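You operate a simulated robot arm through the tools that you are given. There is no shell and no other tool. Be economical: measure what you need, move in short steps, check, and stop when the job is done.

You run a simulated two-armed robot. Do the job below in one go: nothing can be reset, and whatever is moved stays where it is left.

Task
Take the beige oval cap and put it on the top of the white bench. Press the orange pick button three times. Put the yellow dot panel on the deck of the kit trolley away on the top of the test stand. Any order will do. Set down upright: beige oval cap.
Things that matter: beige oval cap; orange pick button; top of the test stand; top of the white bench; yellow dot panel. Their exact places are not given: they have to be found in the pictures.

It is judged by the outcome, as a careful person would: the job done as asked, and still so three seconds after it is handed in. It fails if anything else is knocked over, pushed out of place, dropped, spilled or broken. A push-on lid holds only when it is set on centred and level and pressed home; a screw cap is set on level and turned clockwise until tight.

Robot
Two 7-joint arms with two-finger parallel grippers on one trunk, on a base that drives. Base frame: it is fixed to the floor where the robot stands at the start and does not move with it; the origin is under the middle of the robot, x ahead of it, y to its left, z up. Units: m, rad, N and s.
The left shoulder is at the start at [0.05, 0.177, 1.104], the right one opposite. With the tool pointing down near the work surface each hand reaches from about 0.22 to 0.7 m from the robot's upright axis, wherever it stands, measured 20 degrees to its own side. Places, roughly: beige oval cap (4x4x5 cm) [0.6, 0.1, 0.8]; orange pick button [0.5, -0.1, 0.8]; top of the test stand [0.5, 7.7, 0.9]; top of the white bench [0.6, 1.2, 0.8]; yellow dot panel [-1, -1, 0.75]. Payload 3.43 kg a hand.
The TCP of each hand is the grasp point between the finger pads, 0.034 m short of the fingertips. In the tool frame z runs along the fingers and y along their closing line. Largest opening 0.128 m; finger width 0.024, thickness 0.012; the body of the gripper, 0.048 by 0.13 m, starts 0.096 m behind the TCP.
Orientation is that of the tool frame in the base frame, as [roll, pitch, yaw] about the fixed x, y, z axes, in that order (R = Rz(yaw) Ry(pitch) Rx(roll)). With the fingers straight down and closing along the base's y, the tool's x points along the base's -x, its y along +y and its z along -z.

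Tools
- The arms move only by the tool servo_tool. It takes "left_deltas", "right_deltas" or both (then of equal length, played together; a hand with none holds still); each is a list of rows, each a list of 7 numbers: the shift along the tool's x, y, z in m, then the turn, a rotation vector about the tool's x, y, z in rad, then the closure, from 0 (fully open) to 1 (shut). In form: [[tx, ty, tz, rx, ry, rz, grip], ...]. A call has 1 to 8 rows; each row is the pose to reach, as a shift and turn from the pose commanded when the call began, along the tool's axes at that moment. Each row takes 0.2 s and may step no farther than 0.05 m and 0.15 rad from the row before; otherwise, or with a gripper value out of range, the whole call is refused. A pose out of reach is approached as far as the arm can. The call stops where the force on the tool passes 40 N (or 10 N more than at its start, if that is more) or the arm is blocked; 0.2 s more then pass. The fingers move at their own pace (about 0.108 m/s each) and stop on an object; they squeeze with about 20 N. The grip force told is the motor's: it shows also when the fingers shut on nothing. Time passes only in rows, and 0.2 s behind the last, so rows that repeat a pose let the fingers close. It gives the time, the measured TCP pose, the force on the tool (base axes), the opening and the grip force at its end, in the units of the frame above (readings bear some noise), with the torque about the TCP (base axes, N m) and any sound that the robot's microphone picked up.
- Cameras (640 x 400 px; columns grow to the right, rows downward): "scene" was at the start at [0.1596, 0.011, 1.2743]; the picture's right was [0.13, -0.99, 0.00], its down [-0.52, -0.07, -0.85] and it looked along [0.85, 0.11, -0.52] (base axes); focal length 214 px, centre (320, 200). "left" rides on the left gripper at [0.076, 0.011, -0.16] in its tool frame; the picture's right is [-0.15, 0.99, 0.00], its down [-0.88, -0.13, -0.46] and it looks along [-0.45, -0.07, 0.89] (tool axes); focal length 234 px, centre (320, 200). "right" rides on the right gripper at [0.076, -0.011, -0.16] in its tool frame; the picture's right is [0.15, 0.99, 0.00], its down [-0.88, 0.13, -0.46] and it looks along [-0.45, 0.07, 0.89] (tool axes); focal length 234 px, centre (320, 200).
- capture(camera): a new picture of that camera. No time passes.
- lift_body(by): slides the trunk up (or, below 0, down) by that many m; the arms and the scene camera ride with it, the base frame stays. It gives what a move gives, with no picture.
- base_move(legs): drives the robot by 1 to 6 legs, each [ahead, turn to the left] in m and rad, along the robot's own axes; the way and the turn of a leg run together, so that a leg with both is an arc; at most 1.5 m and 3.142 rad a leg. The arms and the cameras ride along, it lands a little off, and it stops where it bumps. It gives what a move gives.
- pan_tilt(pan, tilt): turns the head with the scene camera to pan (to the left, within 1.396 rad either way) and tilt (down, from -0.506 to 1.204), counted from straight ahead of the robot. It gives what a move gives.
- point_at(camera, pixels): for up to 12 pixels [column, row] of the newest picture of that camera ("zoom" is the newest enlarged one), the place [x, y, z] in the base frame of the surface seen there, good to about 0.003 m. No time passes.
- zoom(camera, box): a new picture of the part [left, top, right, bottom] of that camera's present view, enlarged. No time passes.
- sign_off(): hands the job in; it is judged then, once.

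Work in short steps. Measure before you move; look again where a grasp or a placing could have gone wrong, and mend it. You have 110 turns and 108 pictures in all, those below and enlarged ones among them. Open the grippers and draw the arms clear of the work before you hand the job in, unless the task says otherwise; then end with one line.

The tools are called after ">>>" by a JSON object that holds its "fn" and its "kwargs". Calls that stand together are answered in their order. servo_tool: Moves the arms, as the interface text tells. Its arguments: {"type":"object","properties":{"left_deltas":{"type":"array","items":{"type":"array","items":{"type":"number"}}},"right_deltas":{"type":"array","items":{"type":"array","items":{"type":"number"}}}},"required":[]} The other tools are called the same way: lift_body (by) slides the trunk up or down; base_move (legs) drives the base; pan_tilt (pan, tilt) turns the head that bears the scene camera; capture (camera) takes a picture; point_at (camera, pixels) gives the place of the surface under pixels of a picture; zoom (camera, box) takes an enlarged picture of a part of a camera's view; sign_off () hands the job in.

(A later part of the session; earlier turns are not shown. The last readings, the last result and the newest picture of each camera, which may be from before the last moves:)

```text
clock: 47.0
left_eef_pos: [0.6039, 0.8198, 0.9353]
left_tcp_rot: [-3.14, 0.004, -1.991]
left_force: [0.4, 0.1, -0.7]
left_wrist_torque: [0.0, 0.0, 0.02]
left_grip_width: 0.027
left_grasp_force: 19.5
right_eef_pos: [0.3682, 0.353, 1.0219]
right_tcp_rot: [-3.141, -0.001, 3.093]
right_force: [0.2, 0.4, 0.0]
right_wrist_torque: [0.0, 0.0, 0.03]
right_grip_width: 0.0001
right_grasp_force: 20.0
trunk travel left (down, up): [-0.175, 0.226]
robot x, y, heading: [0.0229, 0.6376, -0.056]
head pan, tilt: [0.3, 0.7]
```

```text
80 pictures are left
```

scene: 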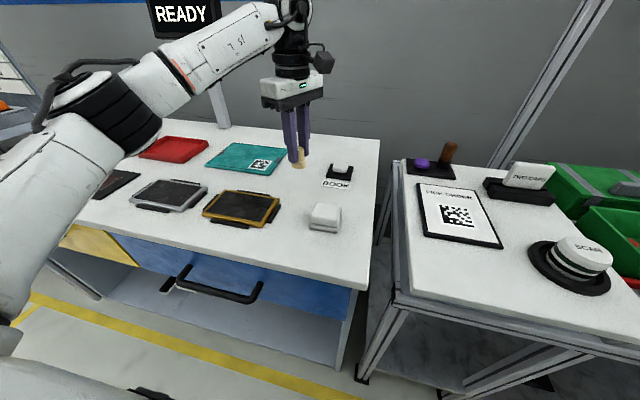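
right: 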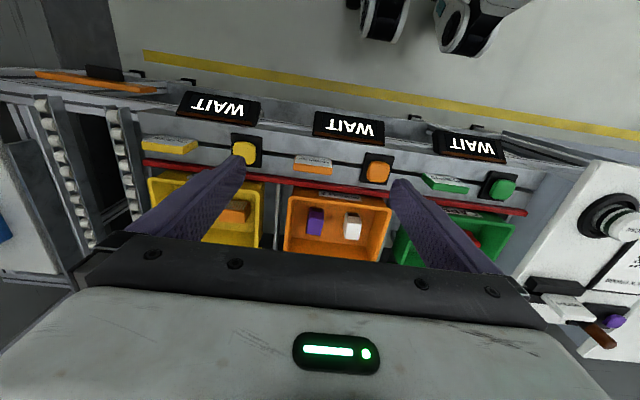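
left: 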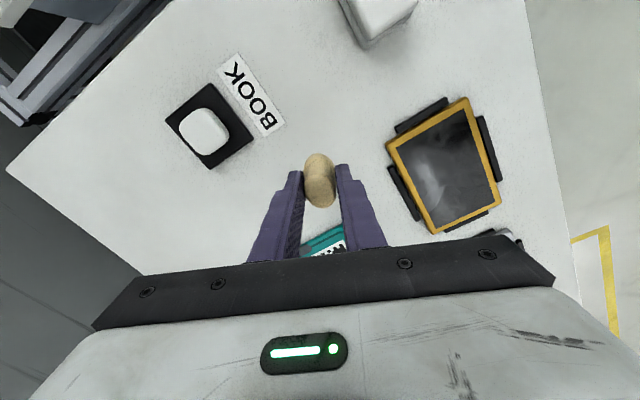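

The spot below is clear. I'll lower in small steps until the cap touches.

>>> {"fn": "servo_tool", "kwargs": {"left_deltas": [[0, 0, 0.03, 0, 0, 0, 0.9], [0, 0, 0.052, 0, 0, 0, 0.9], [0, 0, 0.058, 0, 0, 0, 0.9], [0, 0, 0.061, 0, 0, 0, 0.9]]}}

>>> {"fn": "zoom", "kwargs": {"camera": "scene", "box": [250, 110, 350, 190]}}

```text
clock: 48.0
left_eef_pos: [0.6036, 0.8194, 0.8739]
left_tcp_rot: [-3.14, 0.001, -1.989]
left_force: [0.0, -0.3, -0.6]
left_wrist_torque: [0.01, 0.0, 0.03]
left_grip_width: 0.0266
left_grasp_force: 20.3
right_eef_pos: [0.3681, 0.3535, 1.0215]
right_tcp_rot: [3.14, -0.001, 3.095]
right_force: [0.1, 0.7, 0.6]
right_wrist_torque: [-0.03, -0.03, 0.02]
right_grip_width: 0.0
right_grasp_force: 19.7
trunk travel left (down, up): [-0.175, 0.226]
robot x, y, heading: [0.0211, 0.6383, -0.054]
head pan, tilt: [0.3, 0.7]
```

```text
5.00 times, centred on (300, 150) of scene
```

zoom: 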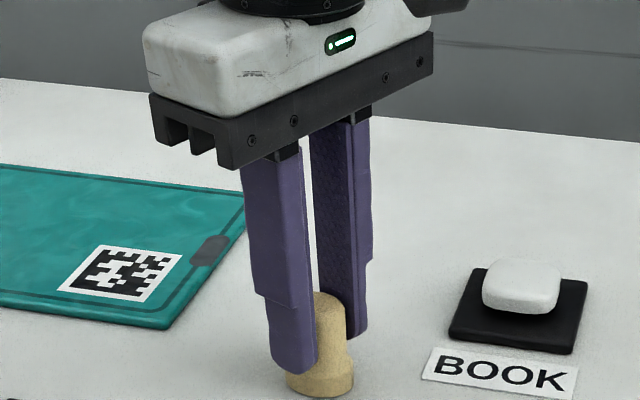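

Not quite touching yet, as the force is still near zero. I'll creep down 1 mm at a time.

>>> {"fn": "servo_tool", "kwargs": {"left_deltas": [[0, 0, 0.001, 0, 0, 0, 0.9], [0, 0, 0.002, 0, 0, 0, 0.9]]}}

```text
clock: 48.6
left_eef_pos: [0.605, 0.8193, 0.8745]
left_tcp_rot: [-3.137, -0.002, -1.988]
left_force: [0.1, 0.1, 0.2]
left_wrist_torque: [-0.03, 0.03, 0.0]
left_grip_width: 0.0267
left_grasp_force: 20.1
right_eef_pos: [0.3668, 0.3514, 1.0209]
right_tcp_rot: [3.14, 0.0, 3.094]
right_force: [0.3, 0.2, 0.2]
right_wrist_torque: [0.04, 0.01, 0.0]
right_grip_width: 0.0001
right_grasp_force: 20.1
trunk travel left (down, up): [-0.175, 0.226]
robot x, y, heading: [0.0193, 0.6379, -0.053]
head pan, tilt: [0.3, 0.7]
```

>>> {"fn": "servo_tool", "kwargs": {"left_deltas": [[0, 0, 0.001, 0, 0, 0, 0.9], [0, 0, 0.002, 0, 0, 0, 0.9], [0, 0, 0.003, 0, 0, 0, 0.9]]}}

>>> {"fn": "point_at", "kwargs": {"camera": "zoom", "pixels": [[320, 388], [320, 396], [400, 390], [335, 300]]}}

```text
clock: 49.4
left_eef_pos: [0.6043, 0.8198, 0.873]
left_tcp_rot: [-3.137, 0.001, -1.989]
left_force: [-1.1, 1.3, 8.2]
left_wrist_torque: [0.09, 0.08, 0.0]
left_grip_width: 0.0268
left_grasp_force: 19.8
right_eef_pos: [0.367, 0.3521, 1.0219]
right_tcp_rot: [3.141, -0.001, 3.093]
right_force: [-0.2, 1.1, 0.0]
right_wrist_torque: [-0.03, -0.01, 0.05]
right_grip_width: 0.0
right_grasp_force: 20.0
trunk travel left (down, up): [-0.175, 0.226]
robot x, y, heading: [0.0224, 0.6394, -0.053]
head pan, tilt: [0.3, 0.7]
```

```text
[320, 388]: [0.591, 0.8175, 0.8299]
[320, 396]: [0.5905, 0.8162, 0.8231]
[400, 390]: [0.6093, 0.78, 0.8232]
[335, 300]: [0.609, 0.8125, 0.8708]
```

The cap is on the bench with 8 N of contact. I'll open slowly and rise straight up.

>>> {"fn": "servo_tool", "kwargs": {"left_deltas": [[0, 0, -0.002, 0, 0, 0, 0.75], [0, 0, -0.002, 0, 0, 0, 0.55], [0, 0, -0.002, 0, 0, 0, 0.5], [0, 0, -0.03, 0, 0, 0, 0.5], [0, 0, -0.07, 0, 0, 0, 0.5], [0, 0, -0.11, 0, 0, 0, 0.5]]}}

>>> {"fn": "zoom", "kwargs": {"camera": "scene", "box": [240, 90, 360, 190]}}

```text
clock: 50.8
left_eef_pos: [0.6065, 0.8199, 0.982]
left_tcp_rot: [-3.139, 0.0, -1.987]
left_force: [-0.5, 0.6, 0.8]
left_wrist_torque: [0.01, 0.02, 0.02]
left_grip_width: 0.064
left_grasp_force: 0.0
right_eef_pos: [0.3663, 0.3521, 1.0218]
right_tcp_rot: [-3.141, 0.0, 3.094]
right_force: [0.4, -0.2, 0.2]
right_wrist_torque: [0.0, -0.02, 0.01]
right_grip_width: 0.0001
right_grasp_force: 20.2
trunk travel left (down, up): [-0.175, 0.226]
robot x, y, heading: [0.0242, 0.6428, -0.053]
head pan, tilt: [0.3, 0.7]
```

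```text
4.00 times, centred on (300, 140) of scene
```

zoom: 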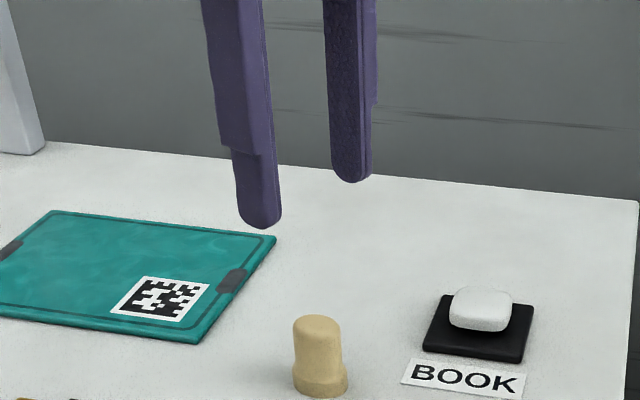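

The cap stands upright on the bench. I'll raise the trunk and draw the left arm in, then turn around to find the trolley.

>>> {"fn": "lift_body", "kwargs": {"by": 0.15}}

>>> {"fn": "servo_tool", "kwargs": {"left_deltas": [[0.016, 0.045, 0, 0, 0, 0.14, 0.5], [0.032, 0.09, 0, 0, 0, 0.28, 0.5], [0.048, 0.135, 0, 0, 0, 0.42, 0.5], [0.064, 0.18, 0, 0, 0, 0.56, 0.5], [0.08, 0.225, 0, 0, 0, 0.7, 0.5], [0.08, 0.235, 0, 0, 0, 0.84, 0.5], [0.08, 0.24, 0, 0, 0, 0.98, 0.5], [0.08, 0.24, 0, 0, 0, 1.1, 0.5]]}}

>>> {"fn": "base_move", "kwargs": {"legs": [[0, -1.5]]}}

>>> {"fn": "pan_tilt", "kwargs": {"pan": -0.6, "tilt": 0.45}}

>>> {"fn": "capture", "kwargs": {"camera": "scene"}}

```text
clock: 52.6
left_eef_pos: [0.6089, 0.8209, 1.1314]
left_tcp_rot: [-3.138, 0.0, -1.99]
left_force: [-0.8, 0.3, -0.8]
left_wrist_torque: [-0.01, 0.03, -0.01]
left_grip_width: 0.0638
left_grasp_force: 0.0
right_eef_pos: [0.3665, 0.3529, 1.1716]
right_tcp_rot: [3.14, 0.001, 3.096]
right_force: [-0.1, -1.0, 0.2]
right_wrist_torque: [-0.03, -0.01, 0.0]
right_grip_width: 0.0001
right_grasp_force: 19.5
trunk travel left (down, up): [-0.325, 0.076]
robot x, y, heading: [0.0171, 0.6425, -0.052]
head pan, tilt: [0.3, 0.7]
```

```text
clock: 54.4
left_eef_pos: [0.3573, 0.845, 1.1313]
left_tcp_rot: [-3.141, 0.003, -3.093]
left_force: [-0.2, -0.3, -0.3]
left_wrist_torque: [-0.01, 0.01, -0.01]
left_grip_width: 0.064
left_grasp_force: 0.1
right_eef_pos: [0.3663, 0.3519, 1.1708]
right_tcp_rot: [3.142, 0.001, 3.095]
right_force: [0.0, 0.5, 0.5]
right_wrist_torque: [0.01, 0.0, -0.01]
right_grip_width: 0.0
right_grasp_force: 20.5
trunk travel left (down, up): [-0.325, 0.076]
robot x, y, heading: [0.0226, 0.6421, -0.052]
head pan, tilt: [0.3, 0.7]
```

```text
clock: 58.5
left_eef_pos: [0.246, 0.3174, 1.1317]
left_tcp_rot: [-3.14, 0.001, 1.684]
left_force: [-0.2, 0.1, 0.5]
left_wrist_torque: [0.04, 0.0, 0.01]
left_grip_width: 0.0641
left_grasp_force: 0.0
right_eef_pos: [-0.2451, 0.2767, 1.1714]
right_tcp_rot: [3.141, 0.0, 1.584]
right_force: [0.0, 0.0, 0.1]
right_wrist_torque: [0.01, 0.04, 0.0]
right_grip_width: 0.0
right_grasp_force: 20.1
trunk travel left (down, up): [-0.325, 0.076]
robot x, y, heading: [0.0197, 0.6392, -1.561]
head pan, tilt: [0.3, 0.7]
```

```text
clock: 59.7
left_eef_pos: [0.2463, 0.3165, 1.1311]
left_tcp_rot: [-3.141, 0.002, 1.685]
left_force: [-0.4, -0.6, 0.1]
left_wrist_torque: [-0.01, -0.03, 0.04]
left_grip_width: 0.0641
left_grasp_force: 0.0
right_eef_pos: [-0.2452, 0.2767, 1.1708]
right_tcp_rot: [3.141, 0.0, 1.583]
right_force: [-0.4, 0.8, 0.4]
right_wrist_torque: [-0.02, 0.0, -0.01]
right_grip_width: 0.0
right_grasp_force: 20.1
trunk travel left (down, up): [-0.325, 0.076]
robot x, y, heading: [0.0195, 0.6384, -1.562]
head pan, tilt: [-0.6, 0.45]
```

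```text
77 pictures are left
```

scene: 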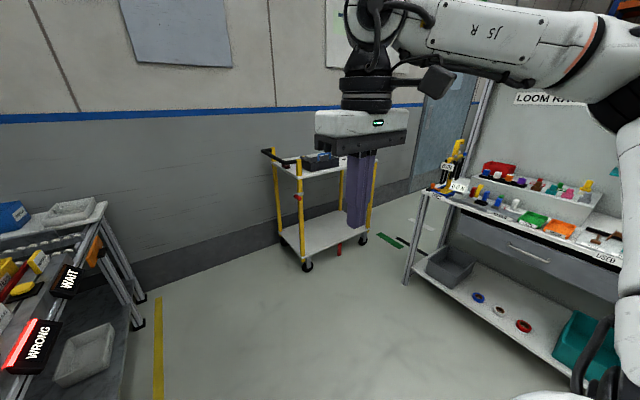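

A trolley with yellow posts is near (320,190), partly hidden by the right gripper. I'll zoom in and measure it.

>>> {"fn": "zoom", "kwargs": {"camera": "scene", "box": [240, 120, 420, 270]}}

>>> {"fn": "point_at", "kwargs": {"camera": "scene", "pixels": [[285, 158], [300, 170], [340, 168], [318, 162], [280, 235], [305, 250], [297, 172], [420, 190], [405, 275], [318, 155]]}}

```text
2.67 times, centred on (330, 195) of scene
```

zoom: 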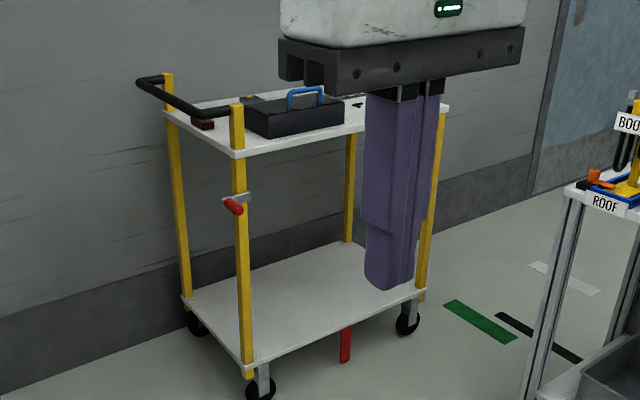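

```text
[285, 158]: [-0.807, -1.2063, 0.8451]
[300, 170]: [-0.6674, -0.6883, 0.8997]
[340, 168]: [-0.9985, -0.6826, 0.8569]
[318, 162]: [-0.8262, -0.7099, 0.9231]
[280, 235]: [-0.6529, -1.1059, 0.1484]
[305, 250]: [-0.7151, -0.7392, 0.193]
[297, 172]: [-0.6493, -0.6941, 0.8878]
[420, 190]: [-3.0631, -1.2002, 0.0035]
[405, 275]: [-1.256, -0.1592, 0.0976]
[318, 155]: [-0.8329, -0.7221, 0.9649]
```

The trolley stands at x≈-0.65 and beyond, y≈-0.7 to -1.1, with its deck near z 0.85. I'll drive diagonally to the free floor in front of it and face it.

>>> {"fn": "base_move", "kwargs": {"legs": [[0, -0.8], [1.0, 0], [0, 0.8]]}}

>>> {"fn": "pan_tilt", "kwargs": {"pan": 0.0, "tilt": 0.6}}

>>> {"fn": "capture", "kwargs": {"camera": "scene"}}

```text
clock: 69.0
left_eef_pos: [-0.4405, -0.4197, 1.1311]
left_tcp_rot: [-3.14, 0.003, 1.707]
left_force: [-0.1, 0.7, 1.0]
left_wrist_torque: [-0.01, 0.02, 0.01]
left_grip_width: 0.064
left_grasp_force: 0.1
right_eef_pos: [-0.9316, -0.4703, 1.1711]
right_tcp_rot: [-3.142, 0.0, 1.606]
right_force: [0.5, -0.5, 0.1]
right_wrist_torque: [0.0, -0.01, 0.0]
right_grip_width: 0.0
right_grasp_force: 20.2
trunk travel left (down, up): [-0.325, 0.076]
robot x, y, heading: [-0.6715, -0.1025, -1.542]
head pan, tilt: [-0.6, 0.45]
```

```text
clock: 70.0
left_eef_pos: [-0.4406, -0.4192, 1.1311]
left_tcp_rot: [-3.14, 0.001, 1.706]
left_force: [-0.2, -0.6, 0.1]
left_wrist_torque: [-0.01, -0.02, 0.02]
left_grip_width: 0.0642
left_grasp_force: 0.0
right_eef_pos: [-0.9312, -0.4696, 1.1712]
right_tcp_rot: [-3.142, -0.002, 1.607]
right_force: [0.9, 0.1, 0.4]
right_wrist_torque: [0.01, -0.03, -0.04]
right_grip_width: 0.0002
right_grasp_force: 19.7
trunk travel left (down, up): [-0.325, 0.076]
robot x, y, heading: [-0.6729, -0.0988, -1.536]
head pan, tilt: [0.0, 0.6]
```

```text
75 pictures are left
```

scene: 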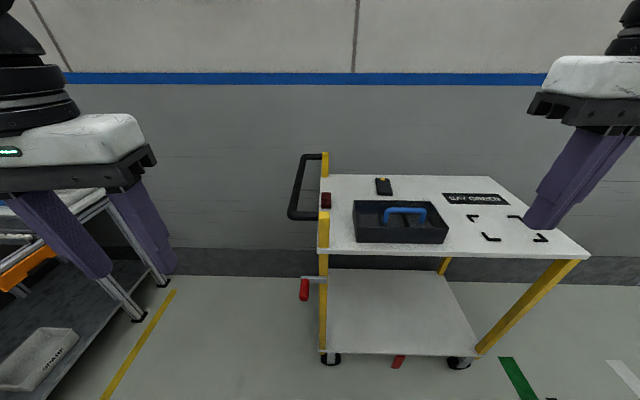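

The deck has a black tote with a blue handle, and behind it a small dark panel near (384,186). I'll zoom in.

>>> {"fn": "zoom", "kwargs": {"camera": "scene", "box": [310, 150, 470, 260]}}

>>> {"fn": "point_at", "kwargs": {"camera": "scene", "pixels": [[383, 181], [384, 190], [400, 185], [356, 240], [446, 242], [405, 212], [405, 225], [325, 200], [322, 250], [490, 178], [588, 255], [355, 202]]}}

```text
3.64 times, centred on (390, 205) of scene
```

zoom: 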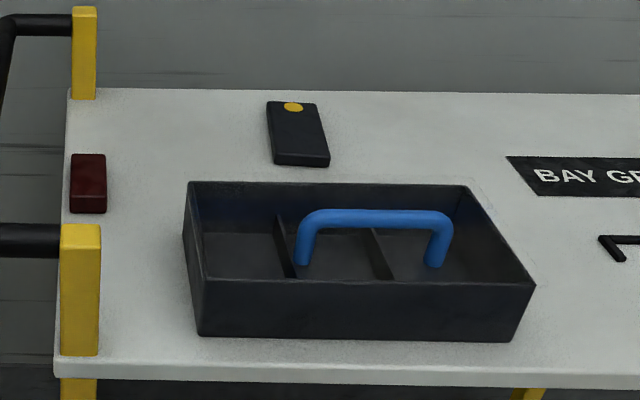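

```text
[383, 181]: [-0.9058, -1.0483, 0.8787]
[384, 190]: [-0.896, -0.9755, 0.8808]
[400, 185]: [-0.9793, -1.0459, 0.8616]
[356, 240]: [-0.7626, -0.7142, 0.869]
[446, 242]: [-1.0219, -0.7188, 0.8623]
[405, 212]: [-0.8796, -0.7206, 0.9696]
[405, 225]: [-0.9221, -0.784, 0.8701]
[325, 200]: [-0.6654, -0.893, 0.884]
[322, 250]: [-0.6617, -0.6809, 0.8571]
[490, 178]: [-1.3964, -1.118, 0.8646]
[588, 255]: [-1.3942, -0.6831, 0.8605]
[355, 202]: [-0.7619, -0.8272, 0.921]
```

The panel (black with a yellow dot) lies at about (-0.90,-1.01), with its top at 0.880 and the deck at 0.861. I'll look steeply down to judge how close the base can come to the trolley.

>>> {"fn": "pan_tilt", "kwargs": {"pan": 0.0, "tilt": 1.2}}

>>> {"fn": "capture", "kwargs": {"camera": "scene"}}

```text
clock: 71.0
left_eef_pos: [-0.4404, -0.4191, 1.1313]
left_tcp_rot: [-3.14, 0.002, 1.707]
left_force: [-0.3, -0.5, -0.3]
left_wrist_torque: [-0.01, 0.03, -0.03]
left_grip_width: 0.064
left_grasp_force: 0.1
right_eef_pos: [-0.93, -0.4699, 1.1705]
right_tcp_rot: [3.141, -0.001, 1.606]
right_force: [0.3, -0.3, 0.2]
right_wrist_torque: [0.0, -0.02, 0.03]
right_grip_width: 0.0001
right_grasp_force: 19.8
trunk travel left (down, up): [-0.325, 0.076]
robot x, y, heading: [-0.6709, -0.1034, -1.539]
head pan, tilt: [0.0, 1.201]
```

```text
73 pictures are left
```

scene: 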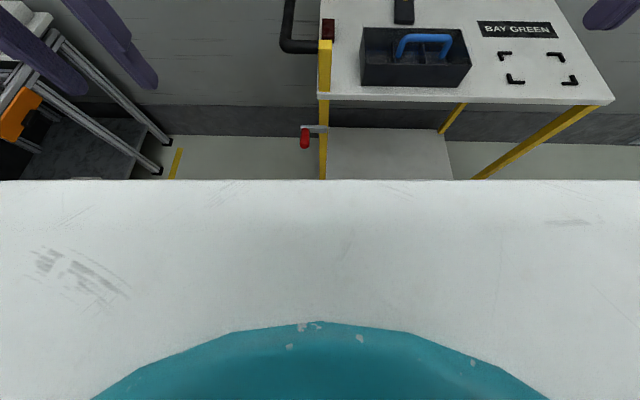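

The white shape in front is part of the robot itself. I'll measure where its front edge lies.

>>> {"fn": "point_at", "kwargs": {"camera": "scene", "pixels": [[320, 185], [320, 250], [320, 340], [100, 185], [600, 185], [400, 95], [450, 60], [403, 10], [305, 140]]}}

```text
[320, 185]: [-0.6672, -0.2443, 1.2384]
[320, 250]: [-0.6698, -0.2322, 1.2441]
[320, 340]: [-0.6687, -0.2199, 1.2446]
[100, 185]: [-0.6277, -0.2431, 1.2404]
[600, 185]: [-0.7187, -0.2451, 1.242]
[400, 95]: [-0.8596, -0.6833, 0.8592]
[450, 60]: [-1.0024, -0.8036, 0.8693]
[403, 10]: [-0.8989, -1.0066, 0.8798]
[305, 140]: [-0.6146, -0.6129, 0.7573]
```

That's only the chest. I'll use the right wrist camera, which looks back toward the base, to measure the base's front.

>>> {"fn": "capture", "kwargs": {"camera": "right"}}

>>> {"fn": "capture", "kwargs": {"camera": "left"}}

```text
72 pictures are left
```

right: 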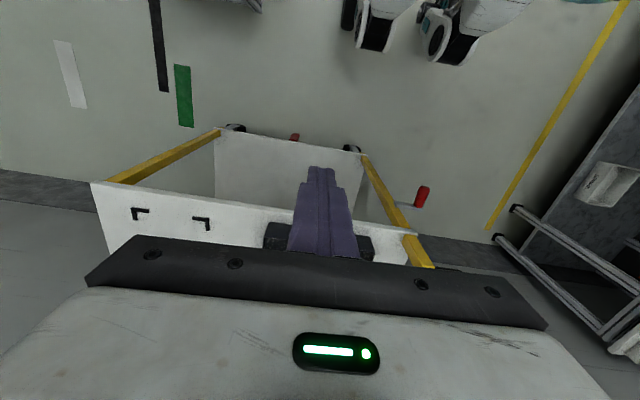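

```text
71 pictures are left
```

left: 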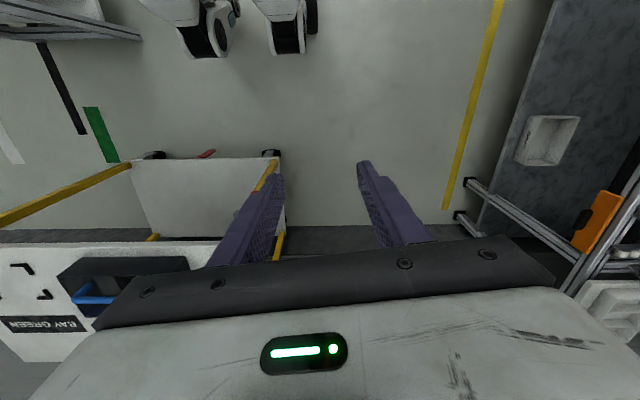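

>>> {"fn": "point_at", "kwargs": {"camera": "right", "pixels": [[372, 48], [447, 62], [370, 20], [440, 40], [490, 10], [421, 195], [295, 137], [290, 145], [350, 150], [235, 128]]}}

>>> {"fn": "point_at", "kwargs": {"camera": "left", "pixels": [[205, 55], [290, 52], [280, 10], [312, 20], [200, 165], [205, 155]]}}

```text
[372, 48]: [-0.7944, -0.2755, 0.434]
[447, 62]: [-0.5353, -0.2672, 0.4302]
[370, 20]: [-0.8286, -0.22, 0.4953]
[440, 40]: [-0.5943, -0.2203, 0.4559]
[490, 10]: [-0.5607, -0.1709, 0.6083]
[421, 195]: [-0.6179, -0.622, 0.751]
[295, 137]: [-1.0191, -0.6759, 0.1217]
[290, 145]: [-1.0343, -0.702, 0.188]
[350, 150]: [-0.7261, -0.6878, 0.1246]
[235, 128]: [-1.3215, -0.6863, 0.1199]
```

```text
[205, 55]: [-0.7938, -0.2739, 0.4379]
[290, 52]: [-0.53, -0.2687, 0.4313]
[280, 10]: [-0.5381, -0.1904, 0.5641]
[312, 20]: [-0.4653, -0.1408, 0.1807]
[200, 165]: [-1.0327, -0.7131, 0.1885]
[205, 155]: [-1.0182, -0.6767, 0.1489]
```

The robot's foremost part is about 0.18 m ahead of its axis and the trolley front is at y -0.68, so driving 0.28 m ahead is safe.

>>> {"fn": "base_move", "kwargs": {"legs": [[0.28, -0.03]]}}

>>> {"fn": "pan_tilt", "kwargs": {"pan": -0.2, "tilt": 0.75}}

>>> {"fn": "zoom", "kwargs": {"camera": "scene", "box": [220, 100, 460, 250]}}

```text
clock: 73.0
left_eef_pos: [-0.4452, -0.7076, 1.1307]
left_tcp_rot: [-3.139, 0.0, 1.677]
left_force: [-0.4, 0.6, 0.5]
left_wrist_torque: [0.0, -0.01, -0.03]
left_grip_width: 0.0639
left_grasp_force: 0.1
right_eef_pos: [-0.936, -0.7438, 1.1718]
right_tcp_rot: [3.141, -0.001, 1.579]
right_force: [-0.7, -0.1, -0.3]
right_wrist_torque: [0.01, 0.01, 0.02]
right_grip_width: 0.0002
right_grasp_force: 20.2
trunk travel left (down, up): [-0.325, 0.076]
robot x, y, heading: [-0.6669, -0.3843, -1.569]
head pan, tilt: [0.0, 1.201]
```

```text
clock: 73.8
left_eef_pos: [-0.4452, -0.706, 1.1314]
left_tcp_rot: [-3.139, 0.004, 1.678]
left_force: [0.4, -0.1, -0.4]
left_wrist_torque: [0.01, -0.01, 0.01]
left_grip_width: 0.0635
left_grasp_force: 0.1
right_eef_pos: [-0.9363, -0.7435, 1.1724]
right_tcp_rot: [3.141, -0.003, 1.578]
right_force: [1.0, 0.6, -0.8]
right_wrist_torque: [-0.01, 0.02, -0.01]
right_grip_width: 0.0
right_grasp_force: 20.1
trunk travel left (down, up): [-0.325, 0.076]
robot x, y, heading: [-0.6701, -0.3834, -1.57]
head pan, tilt: [-0.201, 0.75]
```

```text
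2.67 times, centred on (340, 175) of scene
```

zoom: 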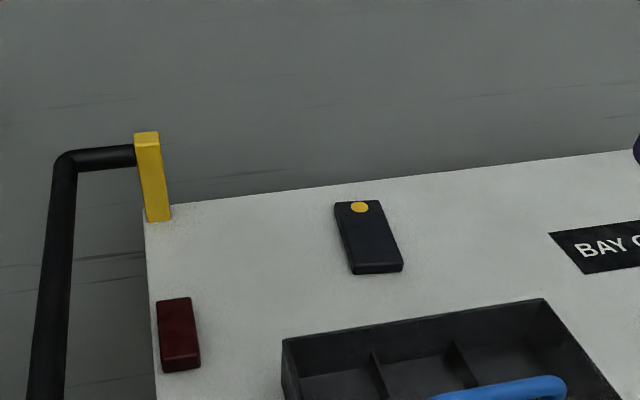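

The panel is clearly visible in the enlarged view. I'll measure its corners and the tote's back rim.

>>> {"fn": "point_at", "kwargs": {"camera": "zoom", "pixels": [[338, 206], [378, 204], [355, 262], [398, 260], [368, 235], [360, 207], [420, 250], [285, 345], [545, 302], [163, 215], [180, 302]]}}

```text
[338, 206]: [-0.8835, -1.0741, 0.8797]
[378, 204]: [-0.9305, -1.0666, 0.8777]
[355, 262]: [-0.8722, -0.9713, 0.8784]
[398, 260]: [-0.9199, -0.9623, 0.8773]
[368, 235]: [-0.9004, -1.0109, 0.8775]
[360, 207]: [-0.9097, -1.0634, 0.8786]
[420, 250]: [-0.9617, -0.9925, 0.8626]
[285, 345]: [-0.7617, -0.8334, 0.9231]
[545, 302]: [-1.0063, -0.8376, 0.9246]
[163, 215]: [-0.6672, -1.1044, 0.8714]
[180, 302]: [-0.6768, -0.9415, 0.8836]
```

The panel centre is (-0.901,-1.018), 48 mm wide, turned about 0.14 rad, with its top at 0.878. I'll lower the trunk 0.1, then move the open right hand above the panel.

>>> {"fn": "lift_body", "kwargs": {"by": -0.1}}

>>> {"fn": "servo_tool", "kwargs": {"right_deltas": [[-0.04, 0.005, 0, 0, 0, 0.02, 0.9], [-0.08, 0.01, 0, 0, 0, 0.04, 0.7], [-0.12, 0.015, 0, 0, 0, 0.06, 0.5], [-0.16, 0.02, 0, 0, 0, 0.08, 0.35], [-0.2, 0.025, 0, 0, 0, 0.11, 0.3], [-0.24, 0.03, 0, 0, 0, 0.14, 0.3], [-0.275, 0.035, 0, 0, 0, 0.14, 0.3], [-0.275, 0.035, 0.04, 0, 0, 0.14, 0.3]]}}

>>> {"fn": "capture", "kwargs": {"camera": "right"}}

>>> {"fn": "capture", "kwargs": {"camera": "scene"}}

```text
clock: 75.2
left_eef_pos: [-0.4461, -0.7077, 1.0306]
left_tcp_rot: [-3.141, 0.004, 1.677]
left_force: [0.6, -0.2, -1.4]
left_wrist_torque: [-0.05, -0.01, 0.0]
left_grip_width: 0.0641
left_grasp_force: 0.1
right_eef_pos: [-0.9364, -0.7432, 1.0721]
right_tcp_rot: [-3.141, 0.001, 1.578]
right_force: [0.1, 0.1, 0.1]
right_wrist_torque: [0.0, 0.0, 0.02]
right_grip_width: 0.0
right_grasp_force: 20.3
trunk travel left (down, up): [-0.225, 0.176]
robot x, y, heading: [-0.6653, -0.3831, -1.572]
head pan, tilt: [-0.201, 0.75]
```

```text
clock: 77.0
left_eef_pos: [-0.4461, -0.7094, 1.0304]
left_tcp_rot: [3.141, -0.002, 1.677]
left_force: [0.6, -0.4, 1.2]
left_wrist_torque: [0.09, -0.03, -0.02]
left_grip_width: 0.0638
left_grasp_force: 0.1
right_eef_pos: [-0.935, -0.9412, 1.0089]
right_tcp_rot: [3.141, 0.001, 1.437]
right_force: [0.1, -0.6, 0.5]
right_wrist_torque: [0.03, 0.0, 0.03]
right_grip_width: 0.0897
right_grasp_force: 0.1
right hand out of reach, approached as far as the arm can: row 5, 6, 7, 8
trunk travel left (down, up): [-0.225, 0.176]
robot x, y, heading: [-0.6731, -0.3793, -1.566]
head pan, tilt: [-0.201, 0.75]
```

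```text
69 pictures are left
```

right: 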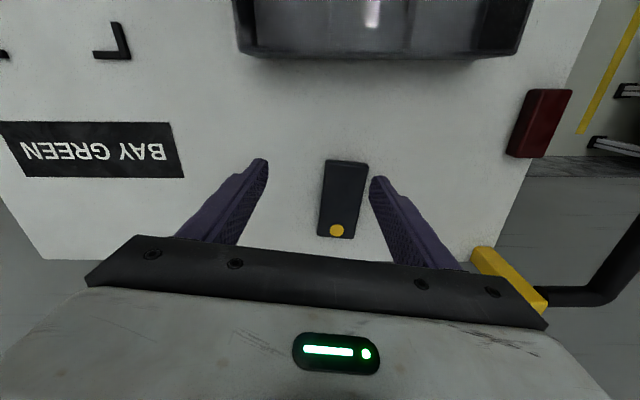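

```text
68 pictures are left
```

scene: 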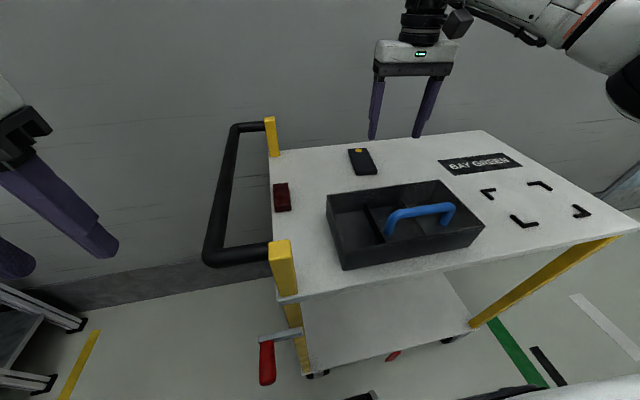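

The hand stopped short at (-0.935,-0.941), a limit of reach at this height. I'll raise the left hand, lower the trunk 0.06 more, and continue to above the panel.

>>> {"fn": "servo_tool", "kwargs": {"left_deltas": [[0, 0, -0.04, 0, 0, 0, 0.5], [0, 0, -0.08, 0, 0, 0, 0.5]]}}

>>> {"fn": "lift_body", "kwargs": {"by": -0.06}}

>>> {"fn": "servo_tool", "kwargs": {"right_deltas": [[-0.024, 0.015, 0, 0, 0, 0, 0.3], [-0.048, 0.03, 0, 0, 0, 0, 0.3], [-0.072, 0.044, 0, 0, 0, 0, 0.3], [-0.072, 0.044, 0, 0, 0, 0, 0.3]]}}

>>> {"fn": "capture", "kwargs": {"camera": "right"}}

```text
clock: 77.6
left_eef_pos: [-0.4472, -0.705, 1.1108]
left_tcp_rot: [-3.14, 0.002, 1.676]
left_force: [0.1, -0.5, 0.1]
left_wrist_torque: [-0.02, -0.01, -0.01]
left_grip_width: 0.0639
left_grasp_force: 0.1
right_eef_pos: [-0.9349, -0.9399, 1.0094]
right_tcp_rot: [3.137, 0.004, 1.436]
right_force: [-0.2, -0.1, -0.2]
right_wrist_torque: [0.0, 0.0, 0.02]
right_grip_width: 0.0897
right_grasp_force: 0.1
trunk travel left (down, up): [-0.225, 0.176]
robot x, y, heading: [-0.669, -0.3786, -1.567]
head pan, tilt: [-0.201, 0.75]
```

```text
clock: 78.6
left_eef_pos: [-0.4483, -0.7059, 1.0514]
left_tcp_rot: [-3.14, 0.003, 1.677]
left_force: [-0.1, 0.4, 0.2]
left_wrist_torque: [-0.03, -0.05, -0.01]
left_grip_width: 0.0641
left_grasp_force: 0.1
right_eef_pos: [-0.9335, -0.9402, 0.9492]
right_tcp_rot: [3.139, 0.002, 1.439]
right_force: [1.0, -0.8, -0.3]
right_wrist_torque: [-0.03, -0.01, -0.02]
right_grip_width: 0.0896
right_grasp_force: 0.2
trunk travel left (down, up): [-0.165, 0.236]
robot x, y, heading: [-0.6683, -0.3828, -1.566]
head pan, tilt: [-0.201, 0.75]
```

```text
clock: 79.6
left_eef_pos: [-0.4481, -0.7066, 1.0513]
left_tcp_rot: [-3.14, 0.002, 1.676]
left_force: [-0.7, 0.8, -0.4]
left_wrist_torque: [-0.01, 0.04, -0.02]
left_grip_width: 0.0641
left_grasp_force: 0.0
right_eef_pos: [-0.9338, -0.9457, 0.9318]
right_tcp_rot: [3.138, 0.003, 1.438]
right_force: [1.0, -0.5, 0.4]
right_wrist_torque: [-0.01, 0.01, 0.0]
right_grip_width: 0.0893
right_grasp_force: 0.0
right hand out of reach, approached as far as the arm can: row 1, 2, 3, 4
trunk travel left (down, up): [-0.165, 0.236]
robot x, y, heading: [-0.6702, -0.3811, -1.571]
head pan, tilt: [-0.201, 0.75]
```

```text
67 pictures are left
```

right: 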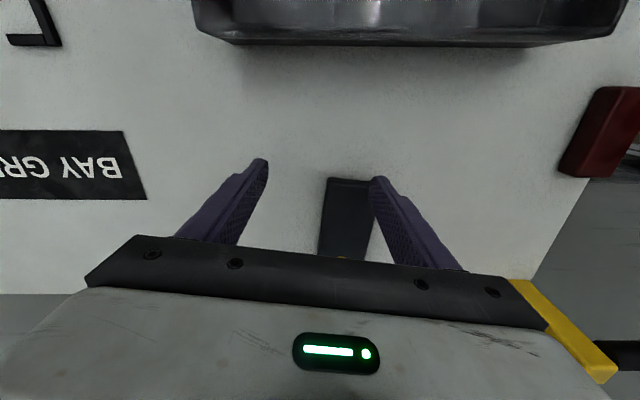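

The arm is at its limit because the trunk is now too low relative to the hand. I'll raise the trunk 0.06 and roll 5 cm closer, which still leaves about 7 cm clear of the trolley.

>>> {"fn": "lift_body", "kwargs": {"by": 0.06}}

>>> {"fn": "base_move", "kwargs": {"legs": [[0.05, 0]]}}

```text
clock: 80.6
left_eef_pos: [-0.4488, -0.7064, 1.1107]
left_tcp_rot: [-3.139, 0.001, 1.677]
left_force: [0.0, -0.1, -0.3]
left_wrist_torque: [0.03, -0.02, 0.0]
left_grip_width: 0.0642
left_grasp_force: 0.1
right_eef_pos: [-0.9351, -0.9448, 0.9913]
right_tcp_rot: [3.139, 0.004, 1.436]
right_force: [0.3, 0.1, -0.2]
right_wrist_torque: [-0.01, 0.04, 0.01]
right_grip_width: 0.0895
right_grasp_force: 0.1
trunk travel left (down, up): [-0.225, 0.176]
robot x, y, heading: [-0.6657, -0.3785, -1.565]
head pan, tilt: [-0.201, 0.75]
```

```text
clock: 81.5
left_eef_pos: [-0.4478, -0.7255, 1.1114]
left_tcp_rot: [3.14, 0.001, 1.677]
left_force: [-0.9, 0.2, 0.5]
left_wrist_torque: [-0.02, 0.02, -0.02]
left_grip_width: 0.064
left_grasp_force: 0.0
right_eef_pos: [-0.9344, -0.9639, 0.9924]
right_tcp_rot: [3.139, 0.005, 1.437]
right_force: [-0.6, 0.2, 0.1]
right_wrist_torque: [-0.02, 0.01, -0.02]
right_grip_width: 0.0896
right_grasp_force: 0.0
trunk travel left (down, up): [-0.225, 0.176]
robot x, y, heading: [-0.6689, -0.4048, -1.569]
head pan, tilt: [-0.201, 0.75]
stopped in leg 1: the robot was blocked; the commanded pose is now the measured one
```

The base was blocked after 2 cm, so it touched something. I'll back off 2 cm and check that the trolley hasn't moved.

>>> {"fn": "base_move", "kwargs": {"legs": [[-0.02, 0]]}}

>>> {"fn": "zoom", "kwargs": {"camera": "scene", "box": [200, 100, 520, 300]}}

>>> {"fn": "point_at", "kwargs": {"camera": "scene", "pixels": [[300, 270], [285, 285], [475, 135], [610, 232], [275, 135], [362, 160]]}}

```text
clock: 82.3
left_eef_pos: [-0.4483, -0.7035, 1.1101]
left_tcp_rot: [-3.141, 0.001, 1.679]
left_force: [-0.1, -0.3, -0.2]
left_wrist_torque: [-0.05, 0.0, 0.01]
left_grip_width: 0.0637
left_grasp_force: 0.0
right_eef_pos: [-0.9336, -0.9436, 0.9911]
right_tcp_rot: [3.139, 0.003, 1.438]
right_force: [-0.6, 0.4, -0.3]
right_wrist_torque: [0.01, -0.02, 0.01]
right_grip_width: 0.0895
right_grasp_force: 0.1
trunk travel left (down, up): [-0.225, 0.176]
robot x, y, heading: [-0.6723, -0.3799, -1.569]
head pan, tilt: [-0.201, 0.75]
```

```text
2.00 times, centred on (360, 200) of scene
```

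zoom: 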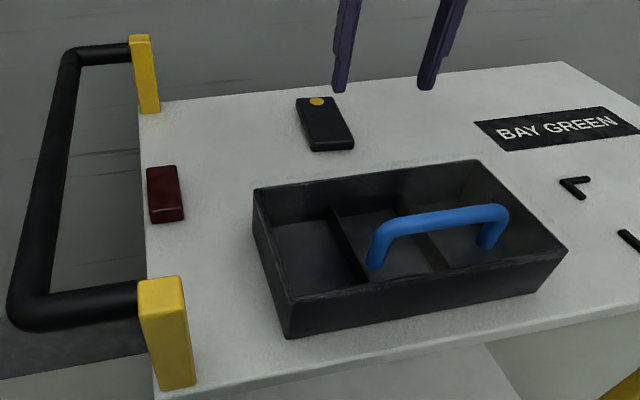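

```text
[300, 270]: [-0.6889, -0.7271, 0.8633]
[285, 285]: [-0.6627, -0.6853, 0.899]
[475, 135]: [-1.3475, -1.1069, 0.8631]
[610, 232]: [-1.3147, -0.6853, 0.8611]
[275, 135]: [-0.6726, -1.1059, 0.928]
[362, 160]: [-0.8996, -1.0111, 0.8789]
```

The trolley and panel are where they were. I'll lower the hand to z 0.93 first, where the reach should be longer, and then move toward the panel.

>>> {"fn": "servo_tool", "kwargs": {"right_deltas": [[0, 0.0, 0.03, 0, 0, 0, 0.3], [0, 0.0, 0.06, 0, 0, 0, 0.3], [-0.02, 0.02, 0.06, 0, 0, 0, 0.3], [-0.045, 0.03, 0.06, 0, 0, 0, 0.3], [-0.07, 0.042, 0.06, 0, 0, 0, 0.3], [-0.07, 0.042, 0.06, 0, 0, 0, 0.3]]}}

```text
clock: 83.7
left_eef_pos: [-0.4472, -0.7061, 1.1103]
left_tcp_rot: [-3.141, 0.0, 1.679]
left_force: [-0.3, 0.3, -0.1]
left_wrist_torque: [-0.03, -0.01, 0.0]
left_grip_width: 0.064
left_grasp_force: 0.0
right_eef_pos: [-0.932, -0.9524, 0.9279]
right_tcp_rot: [3.138, 0.003, 1.439]
right_force: [-0.2, 0.3, -0.1]
right_wrist_torque: [0.01, -0.02, -0.03]
right_grip_width: 0.0899
right_grasp_force: 0.1
right hand out of reach, approached as far as the arm can: row 3, 4, 5, 6
trunk travel left (down, up): [-0.225, 0.176]
robot x, y, heading: [-0.6677, -0.3793, -1.57]
head pan, tilt: [-0.201, 0.75]
```

The reach is still limiting at y -0.952, probably because the wrist is above the shoulder. I'll raise the trunk 0.14 and bring the hand down by the same amount while reaching out.

>>> {"fn": "lift_body", "kwargs": {"by": 0.14}}

>>> {"fn": "servo_tool", "kwargs": {"right_deltas": [[0, 0.0, 0.045, 0, 0, 0, 0.3], [0, 0.0, 0.09, 0, 0, 0, 0.3], [0, 0.0, 0.135, 0, 0, 0, 0.3], [-0.02, 0.02, 0.135, 0, 0, 0, 0.3], [-0.045, 0.03, 0.135, 0, 0, 0, 0.3], [-0.062, 0.04, 0.135, 0, 0, 0, 0.3], [-0.062, 0.04, 0.135, 0, 0, 0, 0.3]]}}

```text
clock: 85.3
left_eef_pos: [-0.4486, -0.7044, 1.2491]
left_tcp_rot: [3.141, 0.001, 1.68]
left_force: [0.3, -0.2, 0.4]
left_wrist_torque: [-0.02, 0.0, 0.02]
left_grip_width: 0.064
left_grasp_force: 0.0
right_eef_pos: [-0.9324, -0.9537, 1.068]
right_tcp_rot: [3.136, 0.002, 1.439]
right_force: [0.9, -0.2, 0.0]
right_wrist_torque: [0.0, -0.03, -0.02]
right_grip_width: 0.0893
right_grasp_force: 0.0
trunk travel left (down, up): [-0.365, 0.036]
robot x, y, heading: [-0.6643, -0.3801, -1.565]
head pan, tilt: [-0.201, 0.75]
```

```text
clock: 87.0
left_eef_pos: [-0.4483, -0.7039, 1.2494]
left_tcp_rot: [3.141, 0.0, 1.679]
left_force: [-0.4, 0.0, -0.1]
left_wrist_torque: [-0.03, 0.01, -0.03]
left_grip_width: 0.0642
left_grasp_force: 0.1
right_eef_pos: [-0.939, -0.9401, 0.9595]
right_tcp_rot: [3.138, 0.006, 1.438]
right_force: [0.4, 0.4, -0.4]
right_wrist_torque: [0.0, -0.03, 0.02]
right_grip_width: 0.0895
right_grasp_force: 0.0
right hand out of reach, approached as far as the arm can: row 2, 3, 4, 5, 6, 7
trunk travel left (down, up): [-0.365, 0.036]
robot x, y, heading: [-0.666, -0.382, -1.567]
head pan, tilt: [-0.201, 0.75]
```

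The limit persists whichever trunk height I use. I'll return the trunk lower and tilt the fingers forward by about 0.4 rad, which moves the wrist back toward the robot and extends the reach.

>>> {"fn": "servo_tool", "kwargs": {"right_deltas": [[0, 0, -0.04, 0, 0, 0, 0.3], [0, 0, -0.08, 0, 0, 0, 0.3], [0, 0, -0.12, 0, 0, 0, 0.3]]}}

>>> {"fn": "lift_body", "kwargs": {"by": -0.12}}

>>> {"fn": "servo_tool", "kwargs": {"right_deltas": [[0, 0, 0, 0, -0.1, 0, 0.3], [0, 0, 0, 0, -0.2, 0, 0.3], [0, 0, 0, 0, -0.3, 0, 0.3], [0, 0, 0, 0, -0.4, 0, 0.3], [-0.02, 0.01, 0, 0, -0.4, 0, 0.3], [-0.05, 0.03, 0, 0, -0.4, 0, 0.3], [-0.074, 0.046, 0, 0, -0.4, 0, 0.3]]}}

>>> {"fn": "capture", "kwargs": {"camera": "right"}}

```text
clock: 87.8
left_eef_pos: [-0.4478, -0.7046, 1.2499]
left_tcp_rot: [3.141, -0.001, 1.679]
left_force: [0.1, 0.1, 0.5]
left_wrist_torque: [0.0, 0.01, 0.04]
left_grip_width: 0.0641
left_grasp_force: 0.0
right_eef_pos: [-0.9376, -0.9392, 1.0828]
right_tcp_rot: [3.138, 0.002, 1.438]
right_force: [0.4, -1.9, -0.7]
right_wrist_torque: [0.01, -0.01, 0.0]
right_grip_width: 0.0895
right_grasp_force: 0.1
trunk travel left (down, up): [-0.365, 0.036]
robot x, y, heading: [-0.6661, -0.3792, -1.569]
head pan, tilt: [-0.201, 0.75]
```

```text
clock: 89.2
left_eef_pos: [-0.4481, -0.7045, 1.1302]
left_tcp_rot: [3.141, 0.0, 1.681]
left_force: [0.2, -0.3, 0.5]
left_wrist_torque: [0.0, -0.04, -0.03]
left_grip_width: 0.0639
left_grasp_force: 0.1
right_eef_pos: [-0.9367, -0.9417, 0.9634]
right_tcp_rot: [3.137, 0.003, 1.438]
right_force: [0.6, 0.0, -0.7]
right_wrist_torque: [-0.01, -0.03, 0.01]
right_grip_width: 0.0896
right_grasp_force: 0.0
trunk travel left (down, up): [-0.245, 0.156]
robot x, y, heading: [-0.6726, -0.3827, -1.566]
head pan, tilt: [-0.201, 0.75]
```

```text
clock: 90.8
left_eef_pos: [-0.4482, -0.7066, 1.1287]
left_tcp_rot: [-3.141, 0.0, 1.679]
left_force: [0.4, -1.0, 0.7]
left_wrist_torque: [-0.02, -0.01, -0.04]
left_grip_width: 0.0638
left_grasp_force: 0.0
right_eef_pos: [-0.9013, -1.0179, 0.9651]
right_tcp_rot: [3.138, 0.404, 1.436]
right_force: [-0.2, -0.6, -0.2]
right_wrist_torque: [-0.02, 0.01, -0.02]
right_grip_width: 0.0899
right_grasp_force: 0.1
trunk travel left (down, up): [-0.245, 0.156]
robot x, y, heading: [-0.6707, -0.3811, -1.567]
head pan, tilt: [-0.201, 0.75]
```

```text
65 pictures are left
```

right: 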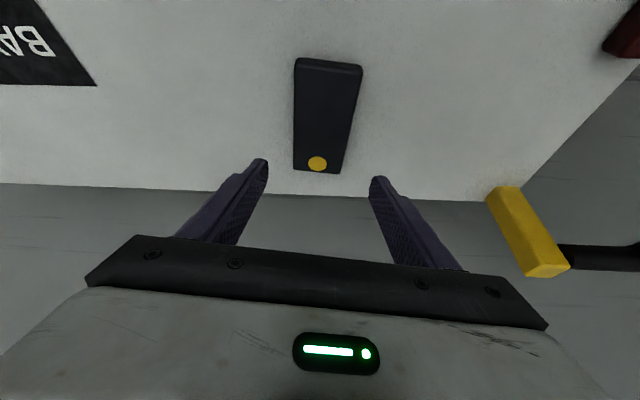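

The tilted hand now reaches, and the TCP is over the panel at (-0.901,-1.018,0.965). I'll go straight down to about z 0.90 with the fingers either side of it.

>>> {"fn": "servo_tool", "kwargs": {"right_deltas": [[0.012, 0, 0.018, 0, 0, 0, 0.3], [0.024, 0, 0.037, 0, 0, 0, 0.3], [0.03, 0, 0.048, 0, 0, 0, 0.3], [0.0345, 0, 0.056, 0, 0, 0, 0.3], [0.0345, 0, 0.056, 0, 0, 0, 0.3]]}}

>>> {"fn": "zoom", "kwargs": {"camera": "scene", "box": [270, 90, 450, 210]}}

>>> {"fn": "capture", "kwargs": {"camera": "right"}}

```text
clock: 92.0
left_eef_pos: [-0.449, -0.7054, 1.1281]
left_tcp_rot: [3.14, 0.001, 1.678]
left_force: [0.5, 0.4, 0.3]
left_wrist_torque: [0.02, 0.0, -0.03]
left_grip_width: 0.0642
left_grasp_force: 0.0
right_eef_pos: [-0.8982, -1.0097, 0.8981]
right_tcp_rot: [3.137, 0.404, 1.437]
right_force: [-0.1, -0.1, 0.7]
right_wrist_torque: [0.0, 0.02, -0.03]
right_grip_width: 0.0896
right_grasp_force: 0.1
trunk travel left (down, up): [-0.245, 0.156]
robot x, y, heading: [-0.6647, -0.3799, -1.566]
head pan, tilt: [-0.201, 0.75]
```

```text
3.33 times, centred on (360, 150) of scene
```

zoom: 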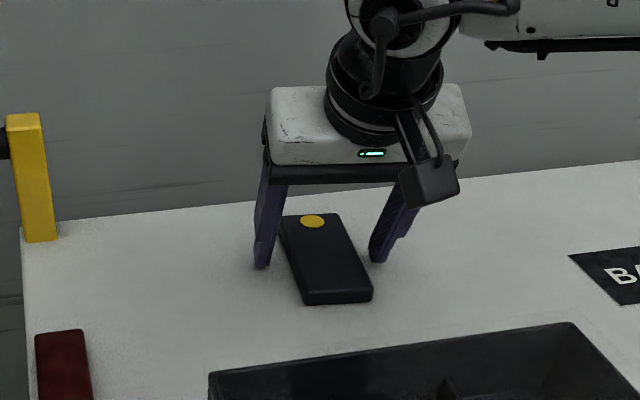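

```text
63 pictures are left
```

right: 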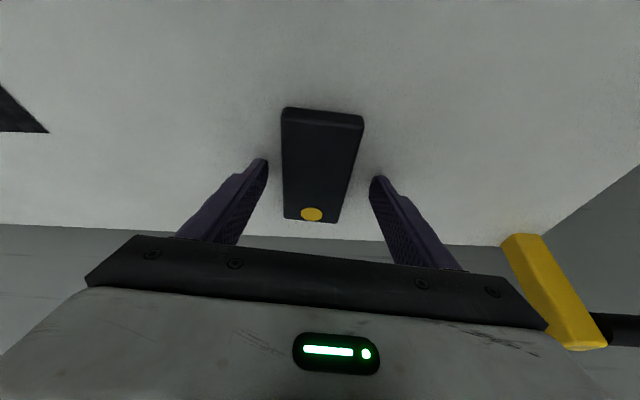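

The panel is centred between the fingers. I'll close the gripper on it.

>>> {"fn": "servo_tool", "kwargs": {"right_deltas": [[0, 0, 0, 0, 0, 0, 0.5], [0, 0, 0, 0, 0, 0, 0.7], [0, 0, 0, 0, 0, 0, 0.75], [0, 0, 0, 0, 0, 0, 0.75]]}}

>>> {"fn": "capture", "kwargs": {"camera": "right"}}

```text
clock: 93.0
left_eef_pos: [-0.4477, -0.7055, 1.1291]
left_tcp_rot: [-3.141, 0.0, 1.678]
left_force: [0.0, -0.4, 0.3]
left_wrist_torque: [0.0, -0.02, 0.01]
left_grip_width: 0.064
left_grasp_force: 0.1
right_eef_pos: [-0.8965, -1.0094, 0.8972]
right_tcp_rot: [3.14, 0.404, 1.437]
right_force: [0.8, -0.7, -0.3]
right_wrist_torque: [-0.01, -0.02, -0.01]
right_grip_width: 0.0575
right_grasp_force: 18.9
trunk travel left (down, up): [-0.245, 0.156]
robot x, y, heading: [-0.6695, -0.38, -1.566]
head pan, tilt: [-0.201, 0.75]
```

```text
62 pictures are left
```

right: 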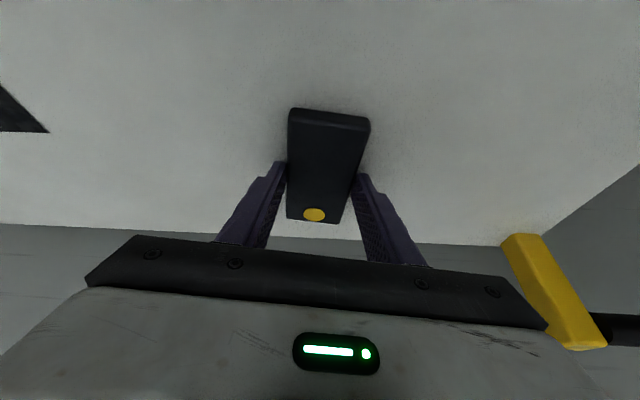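

The fingers hold the panel (width 57 mm, force 19 N). I'll lift straight up and check.

>>> {"fn": "servo_tool", "kwargs": {"right_deltas": [[0, 0, 0, 0, 0, 0, 0.85], [-0.008, 0, -0.018, 0, 0, 0, 0.85], [-0.02, 0, -0.046, 0, 0, 0, 0.85], [-0.035, 0, -0.083, 0, 0, 0, 0.85], [-0.05, 0, -0.12, 0, 0, 0, 0.85]]}}

>>> {"fn": "zoom", "kwargs": {"camera": "scene", "box": [250, 40, 450, 190]}}

>>> {"fn": "capture", "kwargs": {"camera": "right"}}

```text
clock: 94.2
left_eef_pos: [-0.4471, -0.7051, 1.1296]
left_tcp_rot: [-3.141, 0.001, 1.679]
left_force: [0.9, -0.6, 0.5]
left_wrist_torque: [-0.02, 0.02, 0.04]
left_grip_width: 0.0639
left_grasp_force: 0.0
right_eef_pos: [-0.8997, -1.0082, 1.0282]
right_tcp_rot: [3.139, 0.405, 1.438]
right_force: [0.2, 0.4, -0.6]
right_wrist_torque: [0.01, 0.0, 0.0]
right_grip_width: 0.0575
right_grasp_force: 19.4
trunk travel left (down, up): [-0.245, 0.156]
robot x, y, heading: [-0.668, -0.3815, -1.569]
head pan, tilt: [-0.201, 0.75]
```

```text
2.67 times, centred on (350, 115) of scene
```

zoom: 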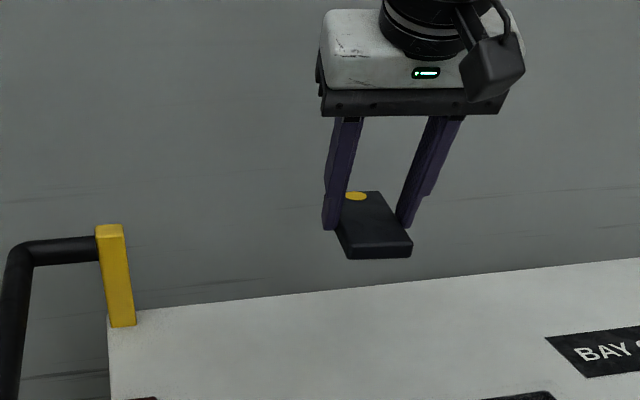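

```text
60 pictures are left
```

right: 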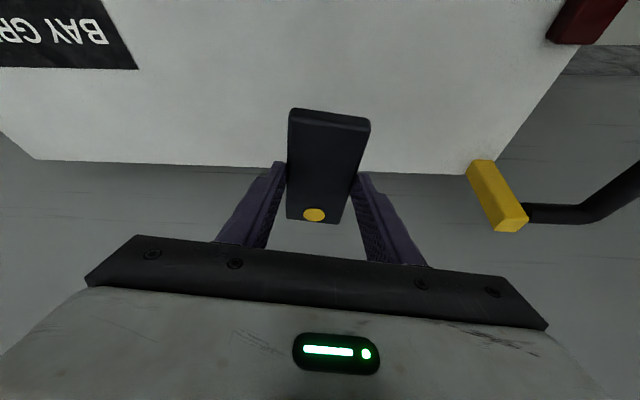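

The panel is held level and firmly. I'll raise the trunk 0.12 to clear the tote handle, draw the hand in, and then back away from the trolley.

>>> {"fn": "lift_body", "kwargs": {"by": 0.12}}

>>> {"fn": "servo_tool", "kwargs": {"right_deltas": [[0.037, 0, -0.0155, 0, 0, 0, 0.85], [0.074, 0, -0.031, 0, 0, 0, 0.85], [0.11, 0, -0.047, 0, 0, 0, 0.85], [0.147, 0, -0.062, 0, 0, 0, 0.85], [0.184, 0, -0.078, 0, 0, 0, 0.85], [0.22, 0, -0.093, 0, 0, 0, 0.85], [0.24, 0, -0.101, 0, 0, 0, 0.85]]}}

>>> {"fn": "base_move", "kwargs": {"legs": [[-0.4, 0]]}}

>>> {"fn": "capture", "kwargs": {"camera": "right"}}

```text
clock: 95.8
left_eef_pos: [-0.4483, -0.7049, 1.2487]
left_tcp_rot: [-3.14, -0.001, 1.678]
left_force: [0.7, -0.1, -0.2]
left_wrist_torque: [0.04, 0.0, 0.01]
left_grip_width: 0.0641
left_grasp_force: 0.0
right_eef_pos: [-0.9, -1.0088, 1.1473]
right_tcp_rot: [3.139, 0.404, 1.437]
right_force: [0.3, 0.0, -0.8]
right_wrist_torque: [-0.02, 0.02, 0.04]
right_grip_width: 0.0574
right_grasp_force: 19.0
trunk travel left (down, up): [-0.365, 0.036]
robot x, y, heading: [-0.6695, -0.385, -1.571]
head pan, tilt: [-0.201, 0.75]
```

```text
clock: 97.3
left_eef_pos: [-0.4485, -0.7048, 1.2507]
left_tcp_rot: [3.141, 0.0, 1.679]
left_force: [-0.4, -0.2, 0.6]
left_wrist_torque: [0.01, -0.01, -0.01]
left_grip_width: 0.0641
left_grasp_force: 0.0
right_eef_pos: [-0.8652, -0.7522, 1.1441]
right_tcp_rot: [3.137, 0.404, 1.437]
right_force: [-0.4, -0.2, -1.2]
right_wrist_torque: [0.0, 0.07, 0.02]
right_grip_width: 0.0575
right_grasp_force: 20.3
trunk travel left (down, up): [-0.365, 0.036]
robot x, y, heading: [-0.6671, -0.3793, -1.566]
head pan, tilt: [-0.201, 0.75]
```

```text
clock: 99.8
left_eef_pos: [-0.448, -0.3162, 1.2489]
left_tcp_rot: [3.139, 0.0, 1.677]
left_force: [0.9, -0.7, -0.4]
left_wrist_torque: [-0.03, 0.0, 0.05]
left_grip_width: 0.0641
left_grasp_force: 0.1
right_eef_pos: [-0.8676, -0.3633, 1.1449]
right_tcp_rot: [3.138, 0.405, 1.433]
right_force: [0.1, 0.4, -0.7]
right_wrist_torque: [0.0, -0.01, -0.01]
right_grip_width: 0.0574
right_grasp_force: 20.0
trunk travel left (down, up): [-0.365, 0.036]
robot x, y, heading: [-0.6628, 0.0115, -1.574]
head pan, tilt: [-0.201, 0.75]
```

```text
59 pictures are left
```

right: 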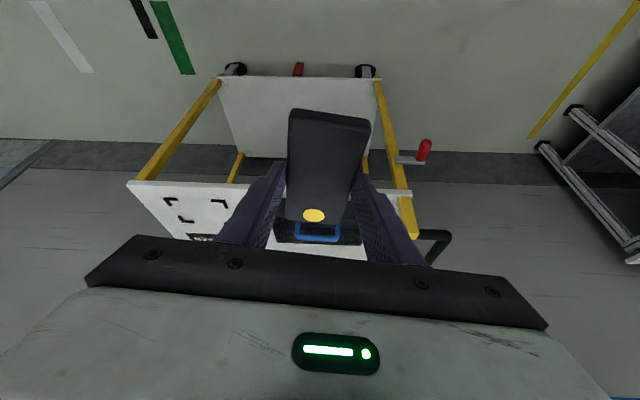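

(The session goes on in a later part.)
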